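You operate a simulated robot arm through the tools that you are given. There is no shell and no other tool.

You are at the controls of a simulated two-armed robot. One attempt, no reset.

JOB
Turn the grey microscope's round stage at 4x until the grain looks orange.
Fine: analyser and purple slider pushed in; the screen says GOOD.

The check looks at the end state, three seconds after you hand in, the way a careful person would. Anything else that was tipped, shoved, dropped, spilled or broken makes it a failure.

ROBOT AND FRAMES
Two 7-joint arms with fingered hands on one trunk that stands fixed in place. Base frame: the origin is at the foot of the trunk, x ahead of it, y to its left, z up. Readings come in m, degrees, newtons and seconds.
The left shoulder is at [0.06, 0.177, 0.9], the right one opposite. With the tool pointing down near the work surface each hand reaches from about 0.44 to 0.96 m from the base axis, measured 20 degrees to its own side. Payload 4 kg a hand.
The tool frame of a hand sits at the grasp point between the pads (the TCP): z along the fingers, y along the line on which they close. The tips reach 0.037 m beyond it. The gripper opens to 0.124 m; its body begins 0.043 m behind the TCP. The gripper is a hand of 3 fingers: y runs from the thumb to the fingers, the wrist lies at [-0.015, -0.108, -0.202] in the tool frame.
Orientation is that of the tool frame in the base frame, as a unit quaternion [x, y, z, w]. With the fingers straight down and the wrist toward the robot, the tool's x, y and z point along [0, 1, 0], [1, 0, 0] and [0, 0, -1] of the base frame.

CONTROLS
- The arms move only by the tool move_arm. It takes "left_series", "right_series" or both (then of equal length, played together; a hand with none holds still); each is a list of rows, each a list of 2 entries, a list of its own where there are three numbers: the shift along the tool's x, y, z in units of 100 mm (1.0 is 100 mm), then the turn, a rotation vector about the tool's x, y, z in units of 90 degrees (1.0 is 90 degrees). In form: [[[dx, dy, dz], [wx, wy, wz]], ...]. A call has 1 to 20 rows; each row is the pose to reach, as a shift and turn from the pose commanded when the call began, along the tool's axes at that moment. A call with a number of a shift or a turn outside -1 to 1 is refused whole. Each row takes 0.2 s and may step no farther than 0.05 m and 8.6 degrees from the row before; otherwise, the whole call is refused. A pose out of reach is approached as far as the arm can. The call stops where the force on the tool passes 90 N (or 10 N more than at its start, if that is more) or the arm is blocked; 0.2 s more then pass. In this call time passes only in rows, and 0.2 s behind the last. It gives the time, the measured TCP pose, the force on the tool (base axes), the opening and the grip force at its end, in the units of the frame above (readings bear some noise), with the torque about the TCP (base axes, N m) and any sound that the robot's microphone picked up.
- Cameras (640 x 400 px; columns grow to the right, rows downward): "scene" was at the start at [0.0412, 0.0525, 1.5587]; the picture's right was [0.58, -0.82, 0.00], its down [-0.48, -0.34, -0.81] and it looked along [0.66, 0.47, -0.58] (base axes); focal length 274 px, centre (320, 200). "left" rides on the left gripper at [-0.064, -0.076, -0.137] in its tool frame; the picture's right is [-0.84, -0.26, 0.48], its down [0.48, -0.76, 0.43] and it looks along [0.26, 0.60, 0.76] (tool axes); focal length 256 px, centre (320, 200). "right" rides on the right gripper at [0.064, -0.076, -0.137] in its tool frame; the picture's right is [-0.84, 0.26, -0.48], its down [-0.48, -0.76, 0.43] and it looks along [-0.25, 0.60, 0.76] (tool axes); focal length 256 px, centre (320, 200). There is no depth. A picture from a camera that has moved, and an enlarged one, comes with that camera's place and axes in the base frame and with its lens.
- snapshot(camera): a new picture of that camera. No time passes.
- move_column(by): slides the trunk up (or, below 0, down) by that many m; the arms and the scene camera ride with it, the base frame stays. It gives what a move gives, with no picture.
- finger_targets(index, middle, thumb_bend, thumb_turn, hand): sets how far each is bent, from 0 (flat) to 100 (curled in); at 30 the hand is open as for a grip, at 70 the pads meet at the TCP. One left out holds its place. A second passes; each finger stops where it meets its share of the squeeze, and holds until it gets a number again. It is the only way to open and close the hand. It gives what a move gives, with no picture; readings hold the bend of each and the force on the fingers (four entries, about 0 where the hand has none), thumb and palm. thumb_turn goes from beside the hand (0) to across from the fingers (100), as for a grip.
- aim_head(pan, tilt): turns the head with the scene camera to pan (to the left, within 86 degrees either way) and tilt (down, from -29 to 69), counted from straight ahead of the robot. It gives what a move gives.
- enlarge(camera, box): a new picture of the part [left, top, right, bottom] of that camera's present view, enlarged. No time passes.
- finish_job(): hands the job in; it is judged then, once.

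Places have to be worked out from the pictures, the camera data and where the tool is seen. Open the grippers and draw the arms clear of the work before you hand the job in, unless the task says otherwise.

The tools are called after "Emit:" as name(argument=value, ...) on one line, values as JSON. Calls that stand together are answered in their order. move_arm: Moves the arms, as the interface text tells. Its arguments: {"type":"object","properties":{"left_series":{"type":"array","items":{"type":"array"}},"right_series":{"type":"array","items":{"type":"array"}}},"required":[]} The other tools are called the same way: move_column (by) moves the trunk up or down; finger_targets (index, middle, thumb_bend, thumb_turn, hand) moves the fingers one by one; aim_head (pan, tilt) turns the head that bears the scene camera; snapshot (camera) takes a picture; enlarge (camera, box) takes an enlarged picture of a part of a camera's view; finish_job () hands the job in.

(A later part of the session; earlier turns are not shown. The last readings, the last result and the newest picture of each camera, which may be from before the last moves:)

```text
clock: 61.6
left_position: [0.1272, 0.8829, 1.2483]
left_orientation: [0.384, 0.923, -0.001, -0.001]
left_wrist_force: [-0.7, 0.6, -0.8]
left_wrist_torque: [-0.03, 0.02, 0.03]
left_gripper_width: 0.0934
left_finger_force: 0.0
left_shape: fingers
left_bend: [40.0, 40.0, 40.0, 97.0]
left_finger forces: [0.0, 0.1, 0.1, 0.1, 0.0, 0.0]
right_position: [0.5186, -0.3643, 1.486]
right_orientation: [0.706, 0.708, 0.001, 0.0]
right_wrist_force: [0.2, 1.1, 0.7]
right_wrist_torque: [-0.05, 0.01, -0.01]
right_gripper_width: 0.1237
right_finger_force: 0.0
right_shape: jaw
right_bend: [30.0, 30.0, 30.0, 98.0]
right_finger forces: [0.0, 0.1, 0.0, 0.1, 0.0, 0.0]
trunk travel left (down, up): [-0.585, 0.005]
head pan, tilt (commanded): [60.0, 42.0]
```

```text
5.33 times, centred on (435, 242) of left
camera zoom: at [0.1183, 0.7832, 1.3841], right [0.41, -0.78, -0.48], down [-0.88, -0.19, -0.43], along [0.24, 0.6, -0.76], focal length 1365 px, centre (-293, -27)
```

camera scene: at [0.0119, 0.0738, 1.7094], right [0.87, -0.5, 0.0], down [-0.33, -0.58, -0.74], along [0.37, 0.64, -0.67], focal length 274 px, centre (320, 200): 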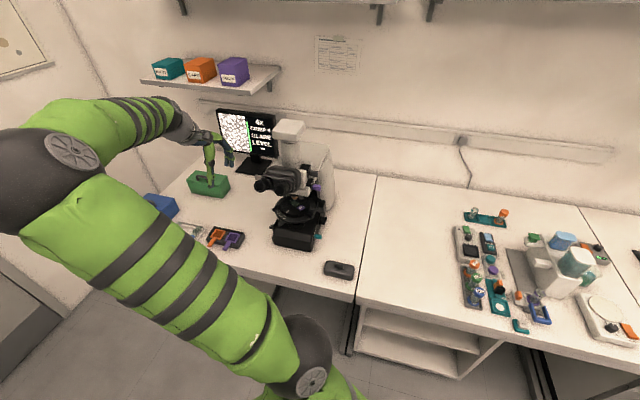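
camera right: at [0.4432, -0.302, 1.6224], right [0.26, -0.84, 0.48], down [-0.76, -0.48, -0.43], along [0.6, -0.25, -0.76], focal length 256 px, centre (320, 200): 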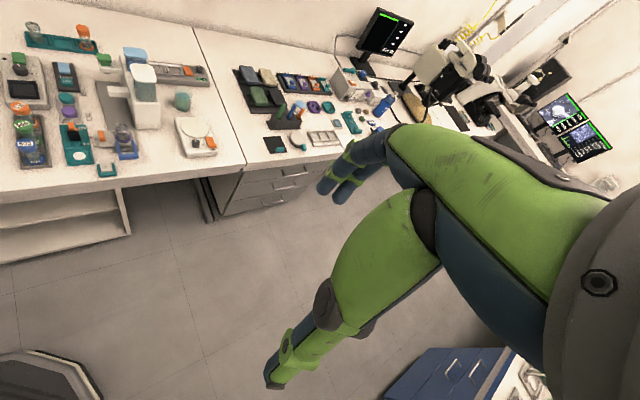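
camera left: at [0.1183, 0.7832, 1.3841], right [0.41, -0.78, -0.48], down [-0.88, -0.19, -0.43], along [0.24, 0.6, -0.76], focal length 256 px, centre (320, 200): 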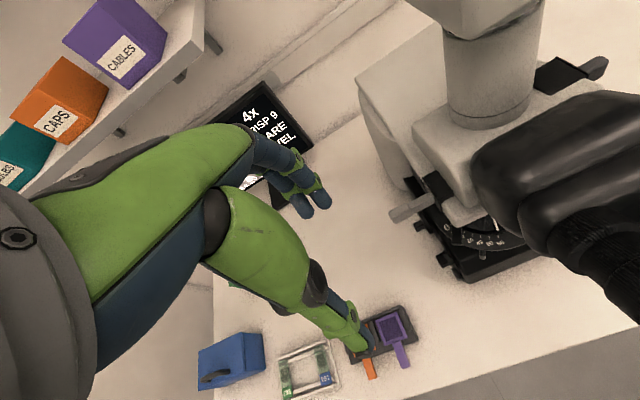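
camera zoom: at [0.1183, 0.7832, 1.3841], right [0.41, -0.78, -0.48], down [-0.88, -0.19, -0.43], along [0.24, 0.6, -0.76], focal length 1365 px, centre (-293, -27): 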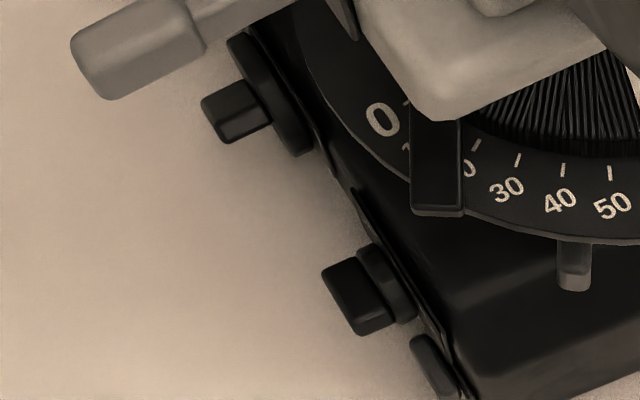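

The label runs the full plate length (long word), consistent with ANALYSER. The hand is already beside it; I open the fingers to the known shape and descend to the slider's height.

Emit:
finger_targets(hand="left", index=30, middle=30, thumb_bend=30)

Emit:
move_arm(left_series=[[[0, 0, 0.3], [0, 0, 0]], [[0, 0, 0.6], [0, 0, 0]], [[0, 0, 0.9], [0, 0, 0]]])

Emit:
enlarge(camera="left", box=[240, 90, 480, 240])

Emit:
enlarge(camera="scene", box=[200, 120, 310, 210])

```text
clock: 62.6
left_position: [0.1275, 0.8817, 1.2491]
left_orientation: [0.385, 0.923, 0.0, 0.0]
left_wrist_force: [-0.4, 0.3, -0.1]
left_wrist_torque: [0.02, 0.0, 0.05]
left_gripper_width: 0.1232
left_finger_force: 0.0
left_shape: fingers
left_bend: [30.0, 30.0, 30.0, 96.0]
left_finger forces: [0.0, 0.0, 0.0, 0.0, 0.0, 0.1]
right_position: [0.518, -0.366, 1.4858]
right_orientation: [0.706, 0.708, 0.001, 0.0]
right_wrist_force: [-0.4, -0.4, -0.3]
right_wrist_torque: [0.01, -0.03, -0.01]
right_gripper_width: 0.1237
right_finger_force: 0.0
right_shape: jaw
right_bend: [30.0, 30.0, 30.0, 98.0]
right_finger forces: [0.0, 0.0, 0.1, 0.0, 0.0, 0.0]
trunk travel left (down, up): [-0.585, 0.005]
head pan, tilt (commanded): [60.0, 42.0]
```

```text
clock: 63.4
left_position: [0.125, 0.8827, 1.1582]
left_orientation: [0.384, 0.923, 0.0, 0.0]
left_wrist_force: [-0.3, -0.1, 0.4]
left_wrist_torque: [-0.01, -0.03, 0.02]
left_gripper_width: 0.1234
left_finger_force: 0.0
left_shape: fingers
left_bend: [30.0, 30.0, 30.0, 96.0]
left_finger forces: [0.0, 0.0, 0.0, 0.0, 0.1, 0.0]
right_position: [0.518, -0.3658, 1.4864]
right_orientation: [0.707, 0.707, 0.0, 0.0]
right_wrist_force: [0.3, 0.2, 1.1]
right_wrist_torque: [-0.02, -0.04, -0.03]
right_gripper_width: 0.1239
right_finger_force: 0.1
right_shape: jaw
right_bend: [30.0, 30.0, 30.0, 98.0]
right_finger forces: [0.0, 0.0, 0.1, 0.0, 0.0, 0.0]
trunk travel left (down, up): [-0.585, 0.005]
head pan, tilt (commanded): [60.0, 42.0]
```

```text
2.67 times, centred on (360, 165) of left
camera zoom: at [0.1159, 0.7827, 1.2931], right [0.41, -0.77, -0.48], down [-0.88, -0.19, -0.43], along [0.24, 0.6, -0.76], focal length 683 px, centre (213, 293)
```

zoom: 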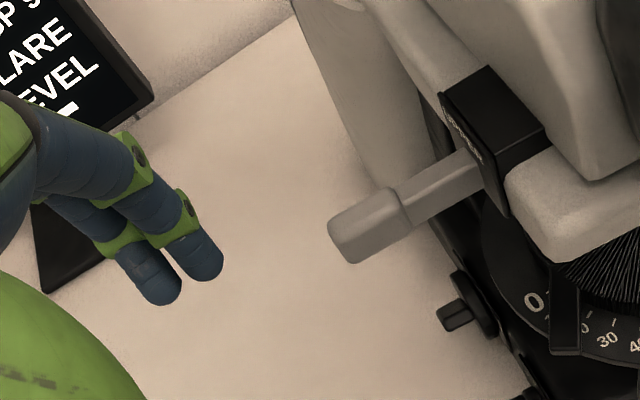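

```text
4.44 times, centred on (255, 165) of scene
camera zoom: at [0.0111, 0.0749, 1.7095], right [0.87, -0.5, 0.0], down [-0.33, -0.58, -0.74], along [0.37, 0.64, -0.67], focal length 1219 px, centre (609, 356)
```

zoom: 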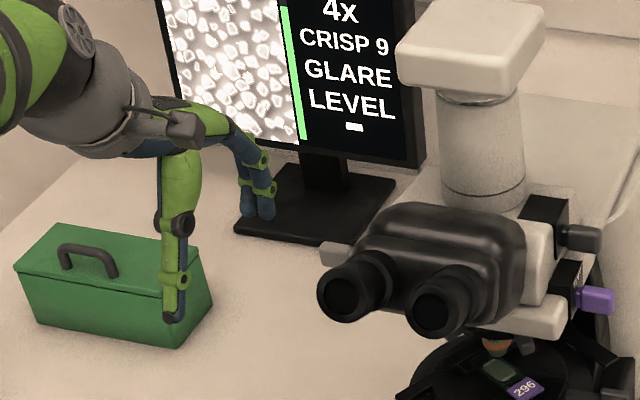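

I zoom on that label.

Emit:
enlarge(camera="left", box=[396, 115, 436, 175])

```text
6.67 times, centred on (416, 145) of left
camera zoom: at [0.1159, 0.7827, 1.2931], right [0.41, -0.77, -0.48], down [-0.88, -0.19, -0.43], along [0.24, 0.6, -0.76], focal length 1707 px, centre (-320, 567)
```

zoom: 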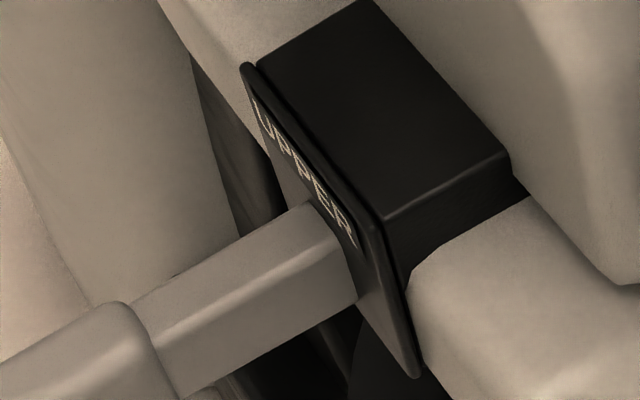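

The label reads UPPER – the upper polariser, i.e. the analyser – and it is out. In the tool frame its tip is at about (-0.048, 0.073, 0.068); I descend 6.5 cm to bring the index's side level with it.

Emit:
move_arm(left_series=[[[0, 0, 0.3], [0, 0, 0]], [[0, 0, 0.65], [0, 0, 0]]])

Emit:
enlarge(camera="left", box=[240, 90, 480, 240])

Emit:
enlarge(camera="scene", box=[210, 140, 306, 210])

```text
clock: 64.0
left_position: [0.1252, 0.8812, 1.0919]
left_orientation: [0.383, 0.924, 0.0, 0.0]
left_wrist_force: [1.1, 0.3, 0.6]
left_wrist_torque: [0.01, 0.03, 0.0]
left_gripper_width: 0.1232
left_finger_force: 0.1
left_shape: fingers
left_bend: [30.0, 30.0, 30.0, 96.0]
left_finger forces: [0.1, 0.0, 0.1, 0.0, 0.0, 0.1]
right_position: [0.5185, -0.3653, 1.4857]
right_orientation: [0.707, 0.707, -0.001, 0.0]
right_wrist_force: [0.8, 0.1, 0.9]
right_wrist_torque: [0.01, -0.04, 0.04]
right_gripper_width: 0.1239
right_finger_force: 0.2
right_shape: jaw
right_bend: [30.0, 30.0, 30.0, 98.0]
right_finger forces: [0.0, 0.1, 0.1, 0.0, 0.0, 0.1]
trunk travel left (down, up): [-0.585, 0.005]
head pan, tilt (commanded): [60.0, 42.0]
```

```text
2.67 times, centred on (360, 165) of left
camera zoom: at [0.1162, 0.7814, 1.2279], right [0.41, -0.77, -0.48], down [-0.88, -0.19, -0.43], along [0.24, 0.6, -0.76], focal length 683 px, centre (213, 293)
```

zoom: 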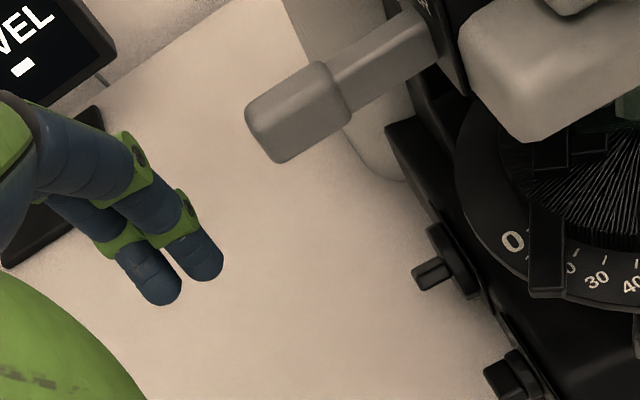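

```text
5.71 times, centred on (258, 175) of scene
camera zoom: at [0.0114, 0.0745, 1.7095], right [0.87, -0.5, 0.0], down [-0.33, -0.58, -0.74], along [0.37, 0.64, -0.67], focal length 1568 px, centre (674, 343)
```

zoom: 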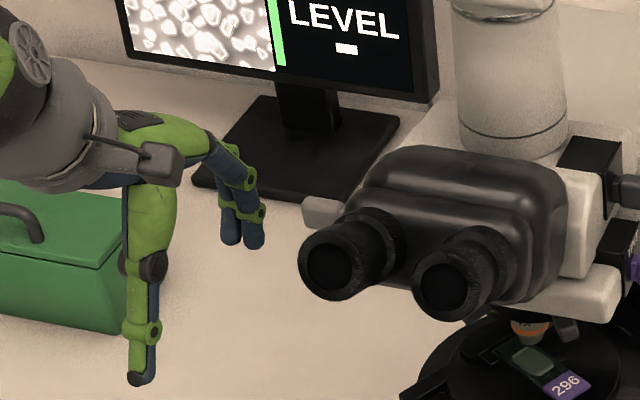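

Level with the slider. I move right (tool −x) 2.2 cm toward contact, then continue gently.

Emit:
move_arm(left_series=[[[-0.1, 0, 0], [0, 0, 0]], [[-0.2, 0, 0], [0, 0, 0]], [[-0.25, 0, 0], [0, 0, 0]], [[-0.3, 0, 0], [0, 0, 0]]])

Emit:
enlarge(camera="left", box=[240, 70, 480, 220])

Emit:
enlarge(camera="scene", box=[210, 140, 306, 210])

```text
clock: 65.0
left_position: [0.146, 0.8604, 1.094]
left_orientation: [0.383, 0.924, 0.001, 0.0]
left_wrist_force: [-0.9, 1.7, 0.1]
left_wrist_torque: [0.04, -0.01, 0.15]
left_gripper_width: 0.1237
left_finger_force: 0.9
left_shape: fingers
left_bend: [30.0, 30.0, 30.0, 96.0]
left_finger forces: [2.2, 0.0, 0.0, 0.0, 0.0, 0.0]
right_position: [0.5171, -0.3645, 1.4862]
right_orientation: [0.707, 0.707, 0.0, 0.0]
right_wrist_force: [0.0, -0.8, 0.4]
right_wrist_torque: [-0.01, 0.01, -0.03]
right_gripper_width: 0.1236
right_finger_force: 0.1
right_shape: jaw
right_bend: [30.0, 30.0, 30.0, 98.0]
right_finger forces: [0.1, 0.1, 0.0, 0.0, 0.0, 0.1]
trunk travel left (down, up): [-0.585, 0.005]
head pan, tilt (commanded): [60.0, 42.0]
```

```text
2.67 times, centred on (360, 145) of left
camera zoom: at [0.137, 0.7601, 1.2289], right [0.41, -0.77, -0.48], down [-0.88, -0.19, -0.43], along [0.24, 0.6, -0.76], focal length 683 px, centre (213, 347)
```

zoom: 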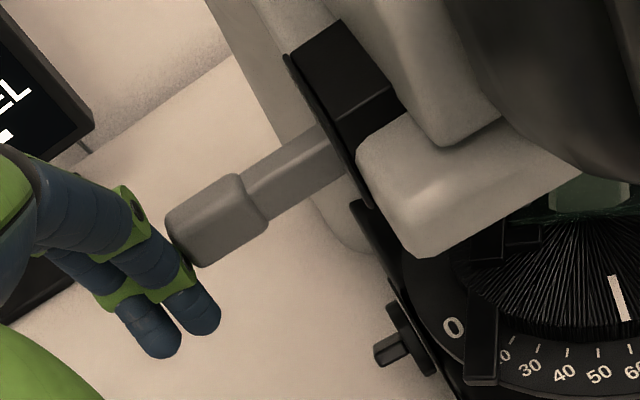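

```text
5.71 times, centred on (258, 175) of scene
camera zoom: at [0.0112, 0.0744, 1.7094], right [0.87, -0.5, 0.0], down [-0.33, -0.58, -0.74], along [0.37, 0.64, -0.67], focal length 1568 px, centre (674, 343)
```

zoom: 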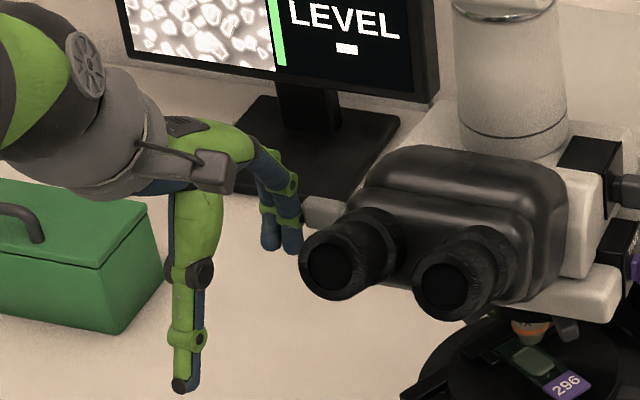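

Contact with the analyser slider at about 2 N. I push on gently in 3 mm rows.

Emit:
move_arm(left_series=[[[-0.03, 0, 0], [0, 0, 0]], [[-0.06, 0, 0], [0, 0, 0]], [[-0.09, 0, 0], [0, 0, 0]], [[-0.12, 0, 0], [0, 0, 0]]])

Emit:
enlarge(camera="left", box=[240, 70, 480, 220])

```text
clock: 66.0
left_position: [0.1553, 0.8513, 1.0936]
left_orientation: [0.385, 0.923, 0.001, -0.001]
left_wrist_force: [0.1, -0.5, 0.4]
left_wrist_torque: [0.01, -0.03, 0.03]
left_gripper_width: 0.1237
left_finger_force: 0.3
left_shape: fingers
left_bend: [30.0, 30.0, 30.0, 96.0]
left_finger forces: [0.1, 0.1, 0.0, 0.1, 0.0, 0.1]
right_position: [0.517, -0.3664, 1.4863]
right_orientation: [0.707, 0.707, 0.0, 0.0]
right_wrist_force: [-0.1, -0.5, 0.1]
right_wrist_torque: [0.0, 0.01, -0.04]
right_gripper_width: 0.1236
right_finger_force: 0.2
right_shape: jaw
right_bend: [30.0, 30.0, 30.0, 98.0]
right_finger forces: [0.0, 0.0, 0.0, 0.0, 0.0, 0.1]
trunk travel left (down, up): [-0.585, 0.005]
head pan, tilt (commanded): [60.0, 42.0]
```

```text
2.67 times, centred on (360, 145) of left
camera zoom: at [0.146, 0.7514, 1.2288], right [0.41, -0.77, -0.48], down [-0.88, -0.19, -0.43], along [0.24, 0.6, -0.76], focal length 683 px, centre (213, 347)
```

zoom: 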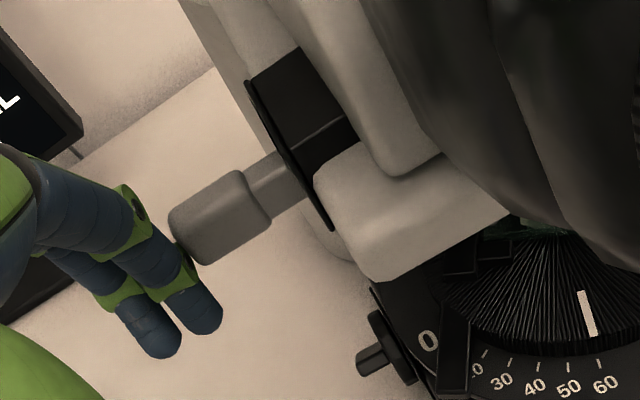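

The slider is moving in; about half the neck is left. I keep pushing another 1.2 cm in 3 mm rows.

Emit:
move_arm(left_series=[[[-0.03, 0, 0], [0, 0, 0]], [[-0.06, 0, 0], [0, 0, 0]], [[-0.09, 0, 0], [0, 0, 0]], [[-0.12, 0, 0], [0, 0, 0]]])

Emit:
enlarge(camera="left", box=[240, 70, 480, 220])

Emit:
enlarge(camera="scene", box=[205, 95, 315, 195])

```text
clock: 67.0
left_position: [0.1632, 0.8426, 1.0936]
left_orientation: [0.384, 0.923, 0.0, 0.0]
left_wrist_force: [-2.1, 3.5, 1.3]
left_wrist_torque: [0.0, -0.03, 0.18]
left_gripper_width: 0.1233
left_finger_force: 2.0
left_shape: fingers
left_bend: [30.0, 30.0, 30.0, 96.0]
left_finger forces: [2.7, 0.0, 0.1, 0.0, 0.1, 0.1]
right_position: [0.5169, -0.3648, 1.4855]
right_orientation: [0.707, 0.707, 0.0, 0.0]
right_wrist_force: [-1.0, -0.6, 0.5]
right_wrist_torque: [0.02, 0.01, 0.03]
right_gripper_width: 0.1236
right_finger_force: 0.0
right_shape: jaw
right_bend: [30.0, 30.0, 30.0, 98.0]
right_finger forces: [0.1, 0.0, 0.0, 0.0, 0.1, 0.0]
trunk travel left (down, up): [-0.585, 0.005]
head pan, tilt (commanded): [60.0, 42.0]
```

```text
2.67 times, centred on (360, 145) of left
camera zoom: at [0.154, 0.7426, 1.2289], right [0.41, -0.77, -0.48], down [-0.88, -0.19, -0.43], along [0.24, 0.6, -0.76], focal length 683 px, centre (213, 347)
```

zoom: 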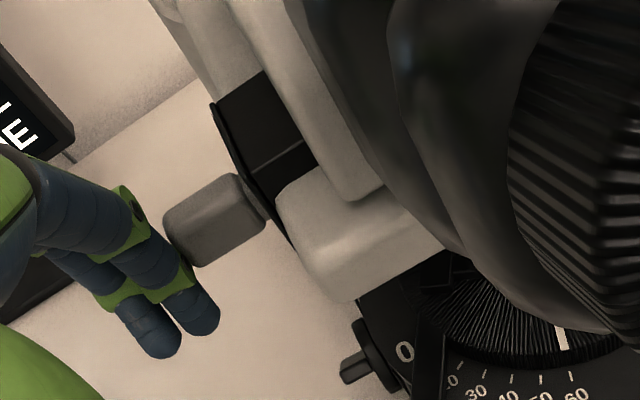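

```text
4.00 times, centred on (260, 145) of scene
camera zoom: at [0.011, 0.0745, 1.7094], right [0.87, -0.5, 0.0], down [-0.33, -0.58, -0.74], along [0.37, 0.64, -0.67], focal length 1097 px, centre (560, 420)
```

zoom: 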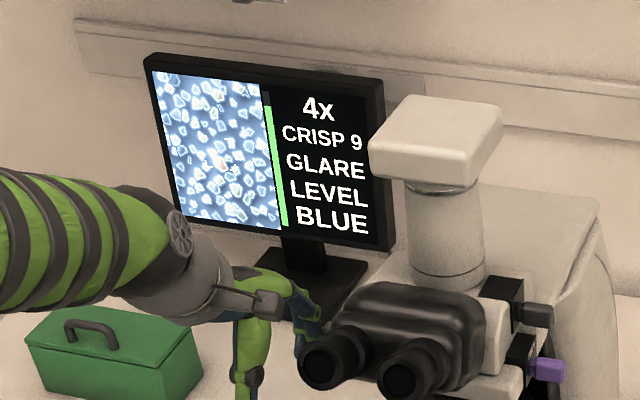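

The analyser is in: the screen now reads "4x / CRISP 9 / GLARE / LEVEL / BLUE". I back off and then look for the brightness control among the base knobs, starting with those on the left side.

Emit:
move_arm(left_series=[[[0.1, 0, 0], [0, 0, 0]], [[0.3, 0, 0], [0, 0, 0]], [[0.6, 0, 0], [0, 0, 0]]])

Emit:
enlarge(camera="left", box=[300, 130, 500, 280])

Emit:
snapshot(camera="left")

Emit:
enlarge(camera="scene", box=[205, 95, 285, 160])

```text
clock: 67.8
left_position: [0.1217, 0.8862, 1.0945]
left_orientation: [0.384, 0.923, -0.001, -0.001]
left_wrist_force: [-0.2, -0.2, -0.1]
left_wrist_torque: [0.02, -0.03, 0.0]
left_gripper_width: 0.1236
left_finger_force: 0.0
left_shape: fingers
left_bend: [30.0, 30.0, 30.0, 96.0]
left_finger forces: [0.1, 0.0, 0.0, 0.1, 0.0, 0.1]
right_position: [0.5179, -0.366, 1.4858]
right_orientation: [0.707, 0.707, 0.0, 0.0]
right_wrist_force: [-0.3, 0.3, -0.5]
right_wrist_torque: [0.01, -0.03, 0.0]
right_gripper_width: 0.1237
right_finger_force: 0.1
right_shape: jaw
right_bend: [30.0, 30.0, 30.0, 98.0]
right_finger forces: [0.1, 0.1, 0.0, 0.1, 0.0, 0.1]
trunk travel left (down, up): [-0.585, 0.005]
head pan, tilt (commanded): [60.0, 42.0]
```

```text
2.67 times, centred on (400, 205) of left
camera zoom: at [0.1132, 0.786, 1.2297], right [0.41, -0.78, -0.48], down [-0.88, -0.19, -0.44], along [0.24, 0.6, -0.76], focal length 683 px, centre (107, 187)
```

zoom: 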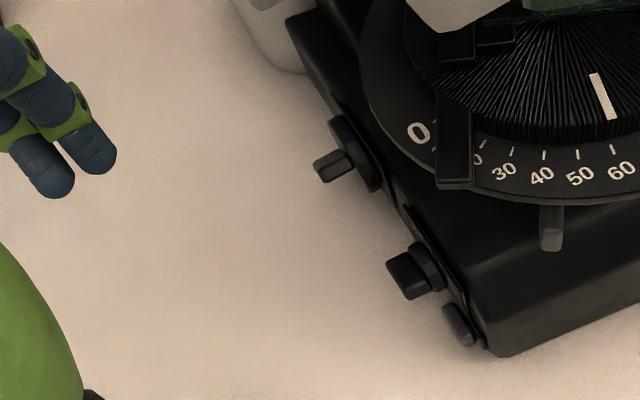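

```text
taken
camera left: at [0.1132, 0.786, 1.2297], right [0.41, -0.78, -0.48], down [-0.88, -0.19, -0.44], along [0.24, 0.6, -0.76], focal length 256 px, centre (320, 200)
```

left: 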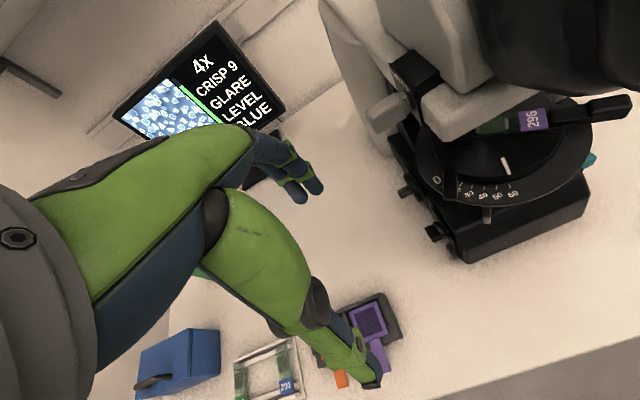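

```text
6.15 times, centred on (245, 128) of scene
camera zoom: at [0.0107, 0.0749, 1.7094], right [0.87, -0.5, 0.0], down [-0.33, -0.58, -0.74], along [0.37, 0.64, -0.67], focal length 1688 px, centre (782, 646)
```

zoom: 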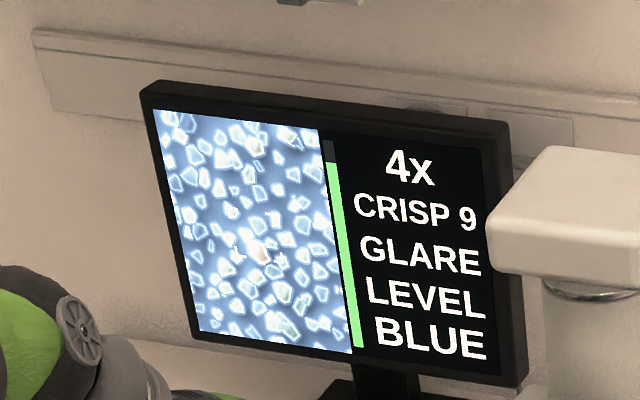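

Let me zoom hard on the picture on the screen: the bracketed grain versus its surroundings.

Emit:
enlarge(camera="scene", box=[222, 108, 252, 142])

Emit:
enlarge(camera="left", box=[385, 160, 455, 270])

Emit:
enlarge(camera="left", box=[410, 80, 640, 230])

```text
11.76 times, centred on (237, 125) of scene
camera zoom: at [0.0107, 0.0749, 1.7094], right [0.87, -0.5, 0.0], down [-0.33, -0.58, -0.74], along [0.37, 0.64, -0.67], focal length 3228 px, centre (1296, 1082)
```

zoom: 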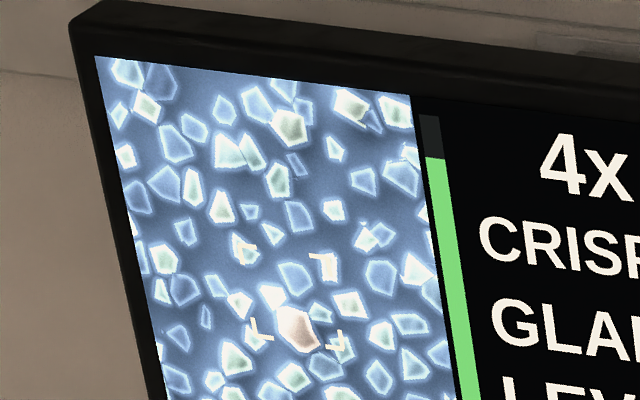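

```text
3.64 times, centred on (420, 215) of left
camera zoom: at [0.1132, 0.786, 1.2297], right [0.41, -0.78, -0.48], down [-0.88, -0.19, -0.44], along [0.24, 0.6, -0.76], focal length 931 px, centre (-44, 146)
```

zoom: 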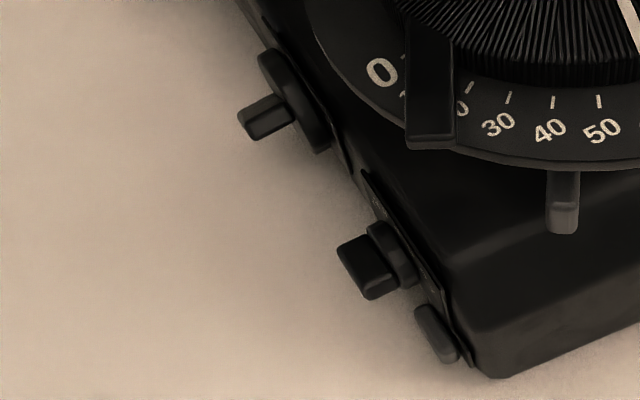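

```text
2.67 times, centred on (525, 155) of left
camera zoom: at [0.1132, 0.786, 1.2297], right [0.41, -0.78, -0.48], down [-0.88, -0.19, -0.44], along [0.24, 0.6, -0.76], focal length 683 px, centre (-227, 320)
```

zoom: 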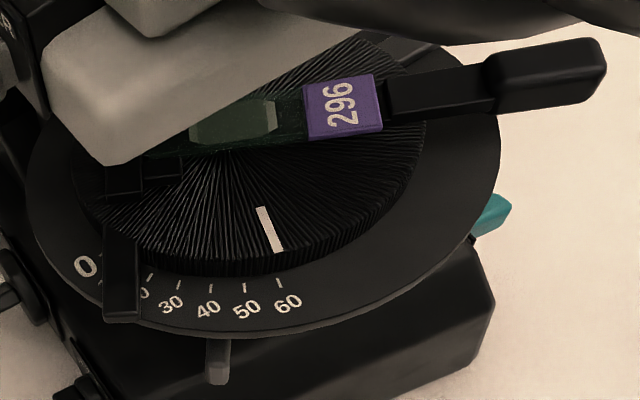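

The field is tinted now; the bracketed grain must be judged once the glare is fixed. I'll turn the hand so its camera can read the plates by the left-hand base knobs.

Emit:
move_arm(left_series=[[[0.03, -0.05, 0.08], [0, 0, 0.083]], [[0.06, -0.1, 0.16], [0, 0, 0.166]], [[0.1, -0.14, 0.24], [0, 0, 0.25]], [[0.13, -0.18, 0.32], [0, 0, 0.333]], [[0.16, -0.23, 0.4], [0, 0, 0.416]], [[0.18, -0.27, 0.45], [0, 0, 0.5]]])

Emit:
snapshot(camera="left")

Emit:
snapshot(camera="scene")

```text
clock: 69.2
left_position: [0.0917, 0.8771, 1.048]
left_orientation: [0.709, 0.705, 0.0, 0.0]
left_wrist_force: [0.3, 0.0, 0.6]
left_wrist_torque: [-0.02, -0.02, -0.02]
left_gripper_width: 0.1235
left_finger_force: 0.1
left_shape: fingers
left_bend: [30.0, 30.0, 30.0, 96.0]
left_finger forces: [0.1, 0.0, 0.0, 0.0, 0.0, 0.0]
right_position: [0.5176, -0.3665, 1.4867]
right_orientation: [0.707, 0.707, 0.0, 0.001]
right_wrist_force: [0.2, 0.2, -0.3]
right_wrist_torque: [0.03, 0.0, 0.04]
right_gripper_width: 0.1241
right_finger_force: 0.0
right_shape: jaw
right_bend: [30.0, 30.0, 30.0, 98.0]
right_finger forces: [0.1, 0.1, 0.1, 0.0, 0.1, 0.0]
trunk travel left (down, up): [-0.585, 0.005]
head pan, tilt (commanded): [60.0, 42.0]
```

```text
taken
camera left: at [0.0139, 0.8139, 1.1837], right [-0.26, -0.84, -0.48], down [-0.76, 0.49, -0.43], along [0.6, 0.25, -0.76], focal length 256 px, centre (320, 200)
```

left: 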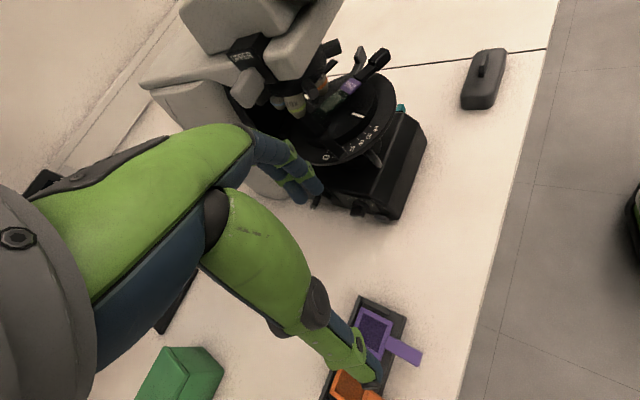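

```text
taken
camera scene: at [0.0116, 0.0746, 1.7095], right [0.87, -0.5, 0.0], down [-0.33, -0.58, -0.74], along [0.37, 0.64, -0.67], focal length 274 px, centre (320, 200)
```

scene: 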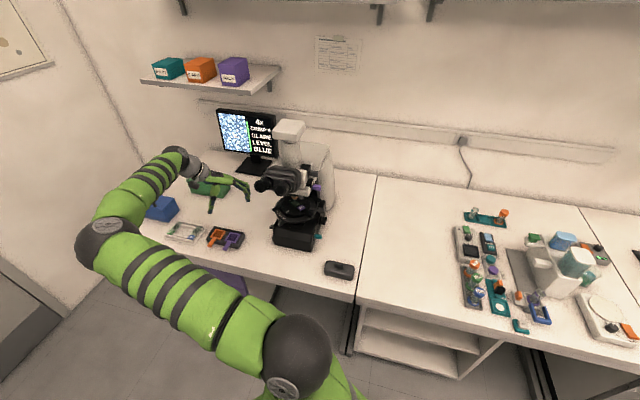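

Emit:
enlarge(camera="left", box=[300, 160, 420, 235])

Emit:
enlarge(camera="left", box=[340, 195, 400, 225])

Emit:
enlarge(camera="left", box=[220, 30, 410, 180])

```text
5.33 times, centred on (360, 198) of left
camera zoom: at [0.0139, 0.8139, 1.1837], right [-0.26, -0.84, -0.48], down [-0.76, 0.49, -0.43], along [0.6, 0.25, -0.76], focal length 1365 px, centre (107, 213)
```

zoom: 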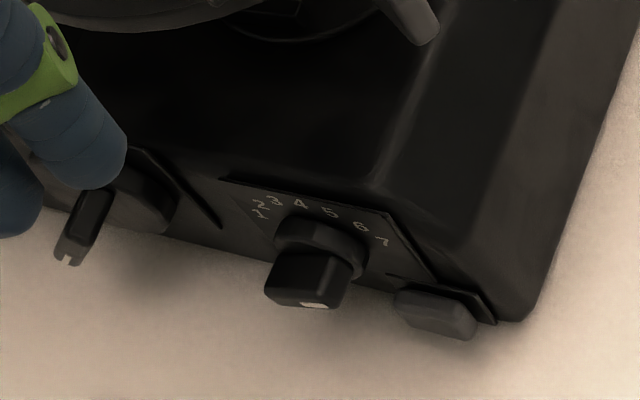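

```text
10.67 times, centred on (370, 210) of left
camera zoom: at [0.0139, 0.8139, 1.1837], right [-0.26, -0.84, -0.48], down [-0.76, 0.49, -0.43], along [0.6, 0.25, -0.76], focal length 2730 px, centre (-213, 93)
```

zoom: 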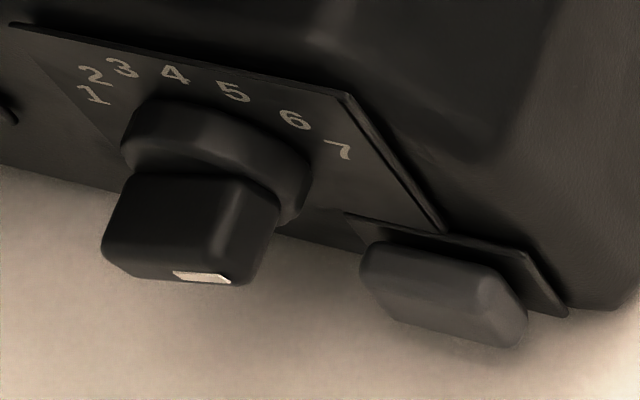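

```text
2.67 times, centred on (315, 105) of left
camera zoom: at [0.0139, 0.8139, 1.1837], right [-0.26, -0.84, -0.48], down [-0.76, 0.49, -0.43], along [0.6, 0.25, -0.76], focal length 683 px, centre (333, 453)
```

zoom: 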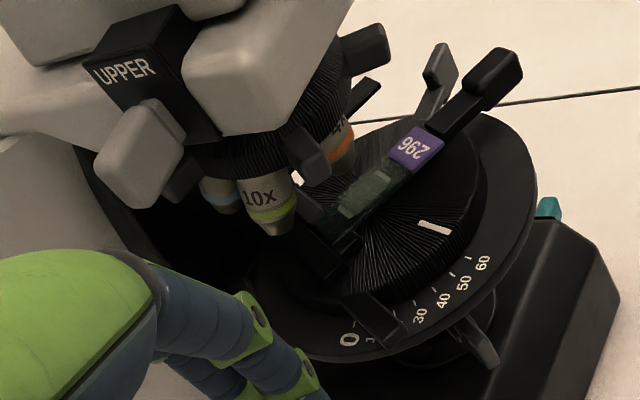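

The left front dial is numbered 1–7: the lamp brightness. I zoom on it to see where its white pointer stands.

Emit:
enlarge(camera="left", box=[342, 194, 372, 216])

Emit:
enlarge(camera="scene", box=[264, 222, 284, 242])

Emit:
enlarge(camera="left", box=[300, 190, 345, 225])

```text
16.00 times, centred on (357, 205) of left
camera zoom: at [0.0139, 0.8139, 1.1837], right [-0.26, -0.84, -0.48], down [-0.76, 0.49, -0.43], along [0.6, 0.25, -0.76], focal length 4096 px, centre (-272, 120)
```

zoom: 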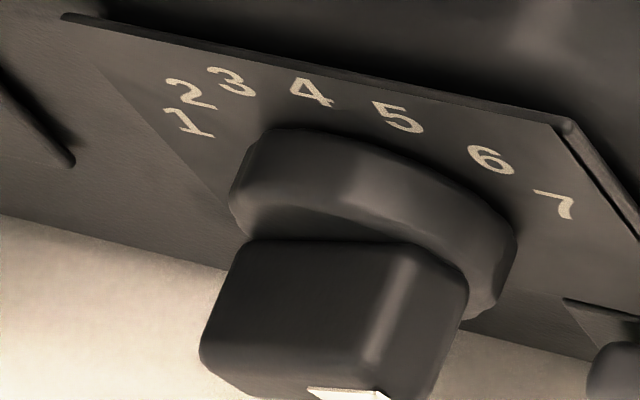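

```text
16.00 times, centred on (274, 232) of scene
camera zoom: at [0.0116, 0.0746, 1.7095], right [0.87, -0.5, 0.0], down [-0.33, -0.58, -0.74], along [0.37, 0.64, -0.67], focal length 4390 px, centre (1056, -312)
```

zoom: 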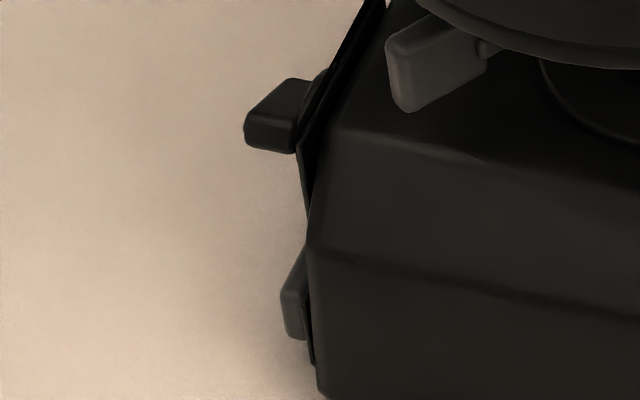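

```text
11.43 times, centred on (322, 208) of left
camera zoom: at [0.0139, 0.8139, 1.1837], right [-0.26, -0.84, -0.48], down [-0.76, 0.49, -0.43], along [0.6, 0.25, -0.76], focal length 2926 px, centre (291, 114)
```

zoom: 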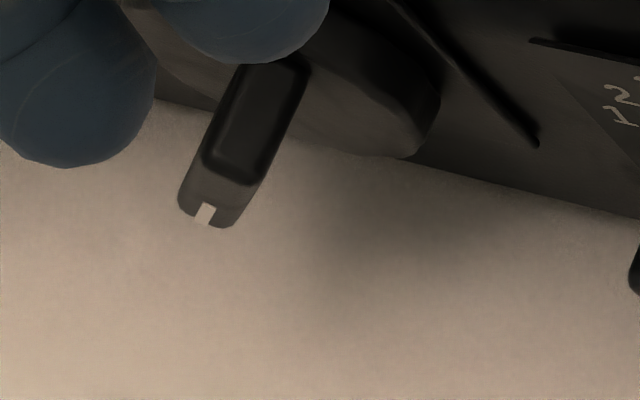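

The lamp pointer leans to the front, between 6 and 7 – too bright for the 4x. I'll turn it down with the index fingertip pressing down the back end of its bar (near [0.240, 0.882, 0.825]); first I yaw the hand and make the pointing shape.

Emit:
move_arm(left_series=[[[0, 0, 0], [0, 0, -0.075]], [[0, 0, 0], [0, 0, -0.15]], [[0, 0, 0], [0, 0, -0.225]]])

Emit:
finger_targets(hand="left", index=0, middle=100, thumb_bend=30)

Emit:
move_arm(left_series=[[[-0.08, -0.01, 0.12], [0.07, 0, 0]], [[-0.16, -0.02, 0.24], [0.14, 0, 0]], [[-0.25, -0.03, 0.36], [0.21, 0, 0]], [[-0.33, -0.03, 0.48], [0.278, 0, 0]]])

Emit:
snapshot(camera="left")

Emit:
enlarge(camera="scene", box=[200, 150, 320, 255])

```text
clock: 70.0
left_position: [0.0907, 0.8786, 1.0487]
left_orientation: [0.572, 0.82, 0.0, 0.0]
left_wrist_force: [0.7, 0.3, 0.2]
left_wrist_torque: [-0.04, 0.04, -0.01]
left_gripper_width: 0.1236
left_finger_force: 0.0
left_shape: fingers
left_bend: [30.0, 30.0, 30.0, 96.0]
left_finger forces: [0.0, 0.1, 0.0, 0.0, 0.0, 0.1]
right_position: [0.5187, -0.3664, 1.4853]
right_orientation: [0.707, 0.707, 0.0, -0.001]
right_wrist_force: [-0.6, 0.4, -0.1]
right_wrist_torque: [-0.01, 0.0, 0.04]
right_gripper_width: 0.1238
right_finger_force: 0.0
right_shape: jaw
right_bend: [30.0, 30.0, 30.0, 98.0]
right_finger forces: [0.1, 0.0, 0.0, 0.0, 0.0, 0.1]
trunk travel left (down, up): [-0.585, 0.005]
head pan, tilt (commanded): [60.0, 42.0]
```

```text
clock: 71.0
left_position: [0.0899, 0.8789, 1.0476]
left_orientation: [0.573, 0.82, -0.001, 0.001]
left_wrist_force: [0.6, 0.1, -1.2]
left_wrist_torque: [0.02, 0.0, 0.0]
left_gripper_width: 0.1774
left_finger_force: 0.1
left_shape: fingers
left_bend: [0.0, 100.0, 30.0, 96.0]
left_finger forces: [0.1, 0.0, 0.0, 0.1, 0.0, 0.0]
right_position: [0.5184, -0.367, 1.4871]
right_orientation: [0.707, 0.707, 0.001, 0.0]
right_wrist_force: [0.5, -0.7, 0.3]
right_wrist_torque: [-0.03, 0.02, 0.01]
right_gripper_width: 0.1238
right_finger_force: 0.1
right_shape: jaw
right_bend: [30.0, 30.0, 30.0, 98.0]
right_finger forces: [0.0, 0.1, 0.1, 0.0, 0.0, 0.0]
trunk travel left (down, up): [-0.585, 0.005]
head pan, tilt (commanded): [60.0, 42.0]
```

```text
clock: 72.0
left_position: [0.0978, 0.8481, 1.0001]
left_orientation: [0.559, 0.8, -0.178, -0.125]
left_wrist_force: [-0.3, 0.0, 0.8]
left_wrist_torque: [0.03, 0.02, 0.0]
left_gripper_width: 0.1779
left_finger_force: 0.1
left_shape: fingers
left_bend: [0.0, 100.0, 30.0, 96.0]
left_finger forces: [0.1, 0.0, 0.0, 0.0, 0.0, 0.0]
right_position: [0.5187, -0.3659, 1.4865]
right_orientation: [0.707, 0.707, 0.0, -0.001]
right_wrist_force: [-0.3, -0.1, -0.2]
right_wrist_torque: [-0.02, 0.03, 0.0]
right_gripper_width: 0.1236
right_finger_force: 0.0
right_shape: jaw
right_bend: [30.0, 30.0, 30.0, 98.0]
right_finger forces: [0.1, 0.0, 0.0, 0.1, 0.0, 0.0]
trunk travel left (down, up): [-0.585, 0.005]
head pan, tilt (commanded): [60.0, 42.0]
```

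```text
taken
camera left: at [0.1103, 0.7826, 1.1546], right [-0.12, -0.94, -0.33], down [-0.99, 0.15, -0.07], along [0.12, 0.31, -0.94], focal length 256 px, centre (320, 200)
```

left: 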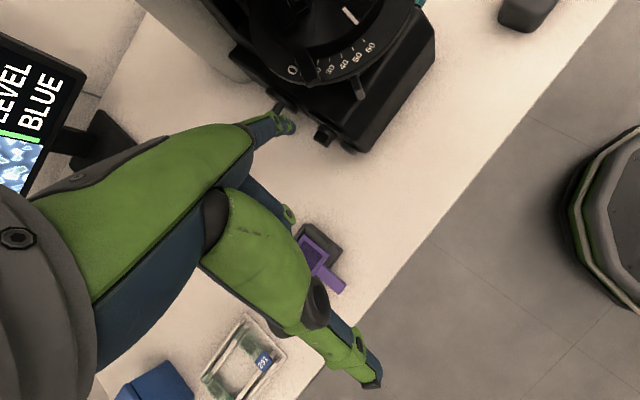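

```text
3.81 times, centred on (260, 202) of scene
camera zoom: at [0.012, 0.0746, 1.7094], right [0.87, -0.5, 0.0], down [-0.33, -0.58, -0.74], along [0.37, 0.64, -0.67], focal length 1045 px, centre (549, 190)
```

zoom: 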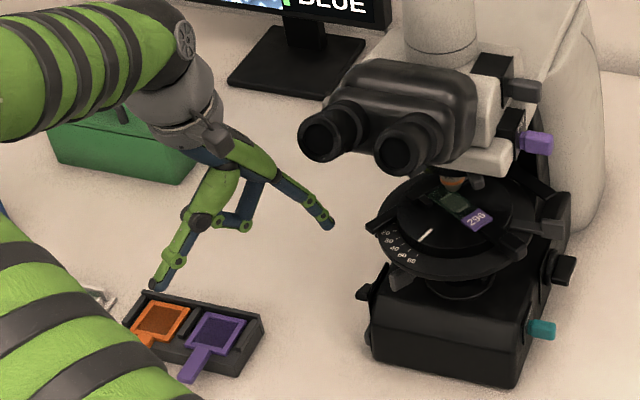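

The index tip is at about [0.206, 0.877, 0.941] (matches the picture). I zoom on the dial and tip from the left camera.

Emit:
enlarge(camera="left", box=[250, 80, 400, 170])

Emit:
enlarge(camera="left", box=[300, 110, 350, 160])

```text
4.27 times, centred on (325, 125) of left
camera zoom: at [0.1103, 0.7826, 1.1546], right [-0.12, -0.94, -0.33], down [-0.99, 0.15, -0.07], along [0.12, 0.31, -0.94], focal length 1092 px, centre (299, 520)
```

zoom: 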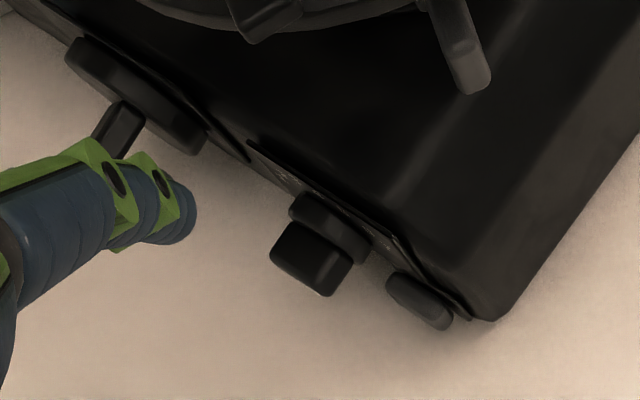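

```text
8.00 times, centred on (325, 135) of left
camera zoom: at [0.1103, 0.7826, 1.1546], right [-0.12, -0.94, -0.33], down [-0.99, 0.15, -0.07], along [0.12, 0.31, -0.94], focal length 2048 px, centre (280, 720)
```

zoom: 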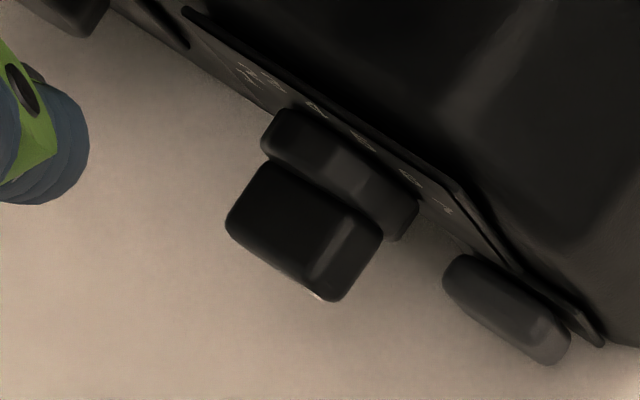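

The bar runs from its back end [0.244, 0.889] to its front end [0.224, 0.870], top about z 0.83. I lower the fingertip to just above the back end.

Emit:
move_arm(left_series=[[[-0.01, 0.24, 0.22], [0, 0, 0]], [[-0.02, 0.48, 0.44], [0, 0, 0]], [[-0.026, 0.73, 0.666], [0, 0, 0]]])

Emit:
enlarge(camera="left", box=[240, 60, 390, 160])

Emit:
enlarge(camera="scene", box=[250, 210, 310, 255])

```text
clock: 72.8
left_position: [0.1364, 0.8575, 0.9088]
left_orientation: [0.559, 0.8, -0.177, -0.125]
left_wrist_force: [-0.1, -0.1, 0.2]
left_wrist_torque: [0.0, -0.01, -0.02]
left_gripper_width: 0.1775
left_finger_force: 0.0
left_shape: fingers
left_bend: [0.0, 100.0, 30.0, 96.0]
left_finger forces: [0.0, 0.0, 0.0, 0.0, 0.0, 0.0]
right_position: [0.518, -0.3645, 1.4874]
right_orientation: [0.707, 0.707, 0.0, 0.0]
right_wrist_force: [-0.3, 0.8, -0.9]
right_wrist_torque: [-0.01, 0.01, 0.05]
right_gripper_width: 0.1238
right_finger_force: 0.2
right_shape: jaw
right_bend: [30.0, 30.0, 30.0, 98.0]
right_finger forces: [0.0, 0.0, 0.0, 0.0, 0.0, 0.1]
trunk travel left (down, up): [-0.585, 0.005]
head pan, tilt (commanded): [60.0, 42.0]
```

```text
4.00 times, centred on (315, 110) of left
camera zoom: at [0.147, 0.7925, 1.0628], right [-0.12, -0.94, -0.33], down [-0.99, 0.15, -0.07], along [0.12, 0.32, -0.94], focal length 1024 px, centre (340, 560)
```

zoom: 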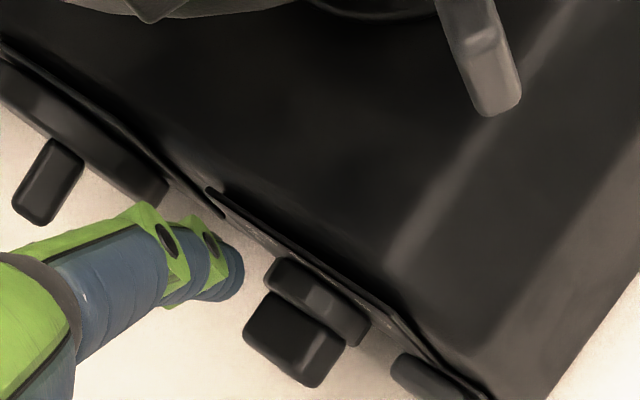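

```text
8.89 times, centred on (280, 232) of scene
camera zoom: at [0.0119, 0.0754, 1.7095], right [0.87, -0.5, 0.0], down [-0.33, -0.58, -0.74], along [0.37, 0.64, -0.67], focal length 2439 px, centre (676, -89)
```

zoom: 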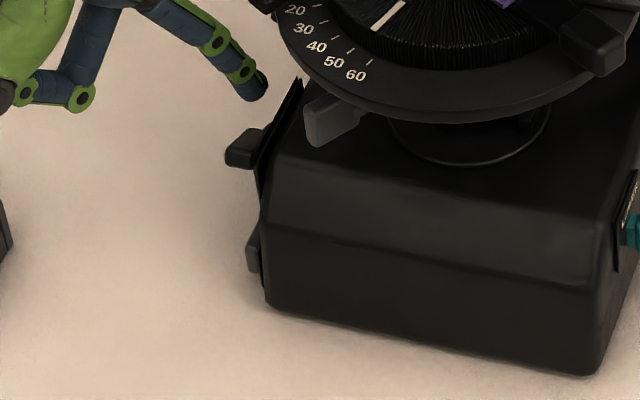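

The tip is right over the bar's back end. I press down slowly and watch force and screen.

Emit:
move_arm(left_series=[[[-0.01, 0.03, 0.1], [0, 0, 0]], [[-0.021, 0.059, 0.193], [0, 0, 0]], [[-0.021, 0.068, 0.211], [0, 0, 0]], [[-0.021, 0.076, 0.229], [0, 0, 0]]])

Emit:
enlarge(camera="left", box=[240, 60, 390, 160])

Emit:
enlarge(camera="scene", box=[205, 95, 285, 160])

```text
clock: 73.8
left_position: [0.1322, 0.8558, 0.8848]
left_orientation: [0.559, 0.8, -0.177, -0.124]
left_wrist_force: [-1.2, 0.8, 3.7]
left_wrist_torque: [0.09, -0.28, 0.12]
left_gripper_width: 0.1788
left_finger_force: 1.6
left_shape: fingers
left_bend: [0.0, 100.0, 30.0, 96.0]
left_finger forces: [2.7, 0.0, 0.0, 0.0, 0.1, 0.1]
right_position: [0.5175, -0.3651, 1.4861]
right_orientation: [0.708, 0.706, 0.0, 0.0]
right_wrist_force: [-0.2, 0.3, 0.6]
right_wrist_torque: [0.0, -0.03, 0.0]
right_gripper_width: 0.1238
right_finger_force: 0.1
right_shape: jaw
right_bend: [30.0, 30.0, 30.0, 98.0]
right_finger forces: [0.0, 0.0, 0.1, 0.1, 0.0, 0.0]
trunk travel left (down, up): [-0.585, 0.005]
head pan, tilt (commanded): [60.0, 42.0]
```

```text
4.00 times, centred on (315, 110) of left
camera zoom: at [0.1442, 0.7897, 1.0402], right [-0.12, -0.94, -0.33], down [-0.99, 0.15, -0.07], along [0.12, 0.32, -0.94], focal length 1024 px, centre (340, 560)
```

zoom: 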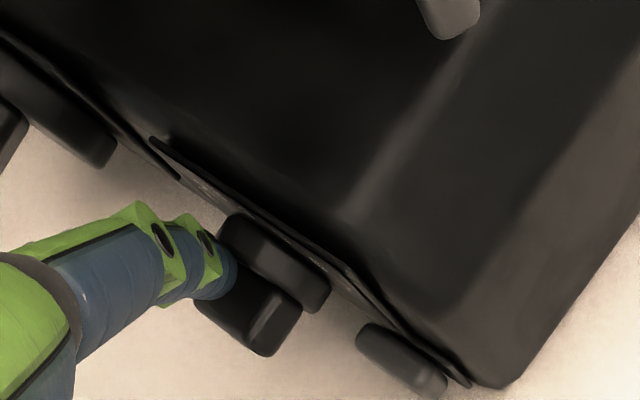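

```text
6.15 times, centred on (245, 128) of scene
camera zoom: at [0.0112, 0.074, 1.7095], right [0.87, -0.5, 0.0], down [-0.33, -0.58, -0.74], along [0.37, 0.64, -0.67], focal length 1688 px, centre (782, 646)
```

zoom: 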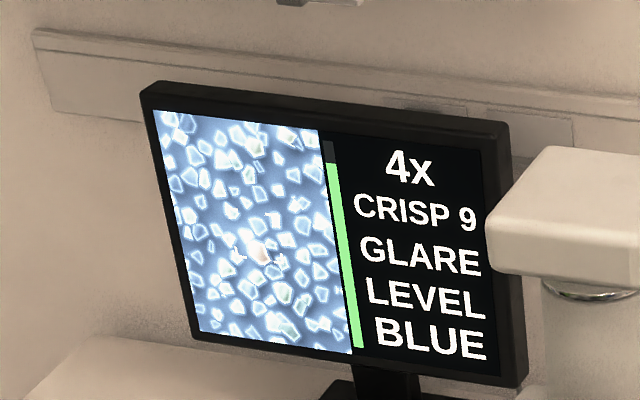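

Contact at ~3 N. I press a few mm further and watch.

Emit:
move_arm(left_series=[[[0, 0.009, 0.018], [0, 0, 0]], [[0, 0.017, 0.036], [0, 0, 0]]])

Emit:
enlarge(camera="left", box=[270, 100, 340, 150])

Emit:
enlarge(camera="scene", box=[205, 95, 285, 160])

```text
clock: 74.4
left_position: [0.1321, 0.8536, 0.8811]
left_orientation: [0.559, 0.801, -0.177, -0.124]
left_wrist_force: [-0.3, 2.9, 0.9]
left_wrist_torque: [0.16, -0.08, 0.29]
left_gripper_width: 0.1786
left_finger_force: 1.6
left_shape: fingers
left_bend: [0.0, 100.0, 30.0, 96.0]
left_finger forces: [3.6, 0.0, 0.0, 0.1, 0.1, 0.0]
right_position: [0.5177, -0.3659, 1.4862]
right_orientation: [0.708, 0.707, 0.001, 0.001]
right_wrist_force: [0.1, -0.1, -0.2]
right_wrist_torque: [0.02, -0.01, -0.02]
right_gripper_width: 0.1233
right_finger_force: 0.1
right_shape: jaw
right_bend: [30.0, 30.0, 30.0, 98.0]
right_finger forces: [0.0, 0.0, 0.1, 0.0, 0.0, 0.1]
trunk travel left (down, up): [-0.585, 0.005]
head pan, tilt (commanded): [60.0, 42.0]
```

```text
8.00 times, centred on (305, 125) of left
camera zoom: at [0.1439, 0.7893, 1.0355], right [-0.12, -0.94, -0.33], down [-0.99, 0.15, -0.07], along [0.12, 0.31, -0.94], focal length 2048 px, centre (440, 800)
```

zoom: 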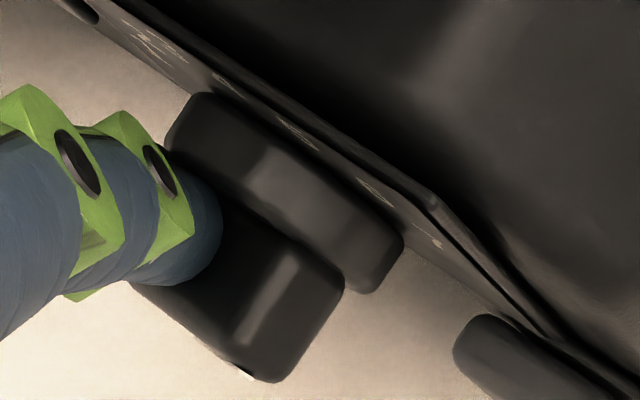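

```text
6.15 times, centred on (245, 128) of scene
camera zoom: at [0.0113, 0.0743, 1.7094], right [0.87, -0.5, 0.0], down [-0.33, -0.58, -0.74], along [0.37, 0.64, -0.67], focal length 1688 px, centre (782, 646)
```

zoom: 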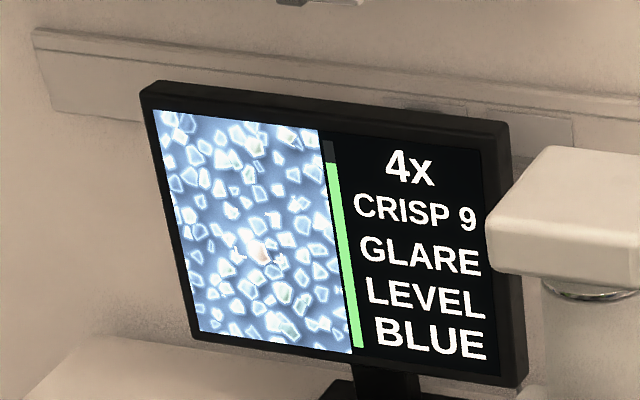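

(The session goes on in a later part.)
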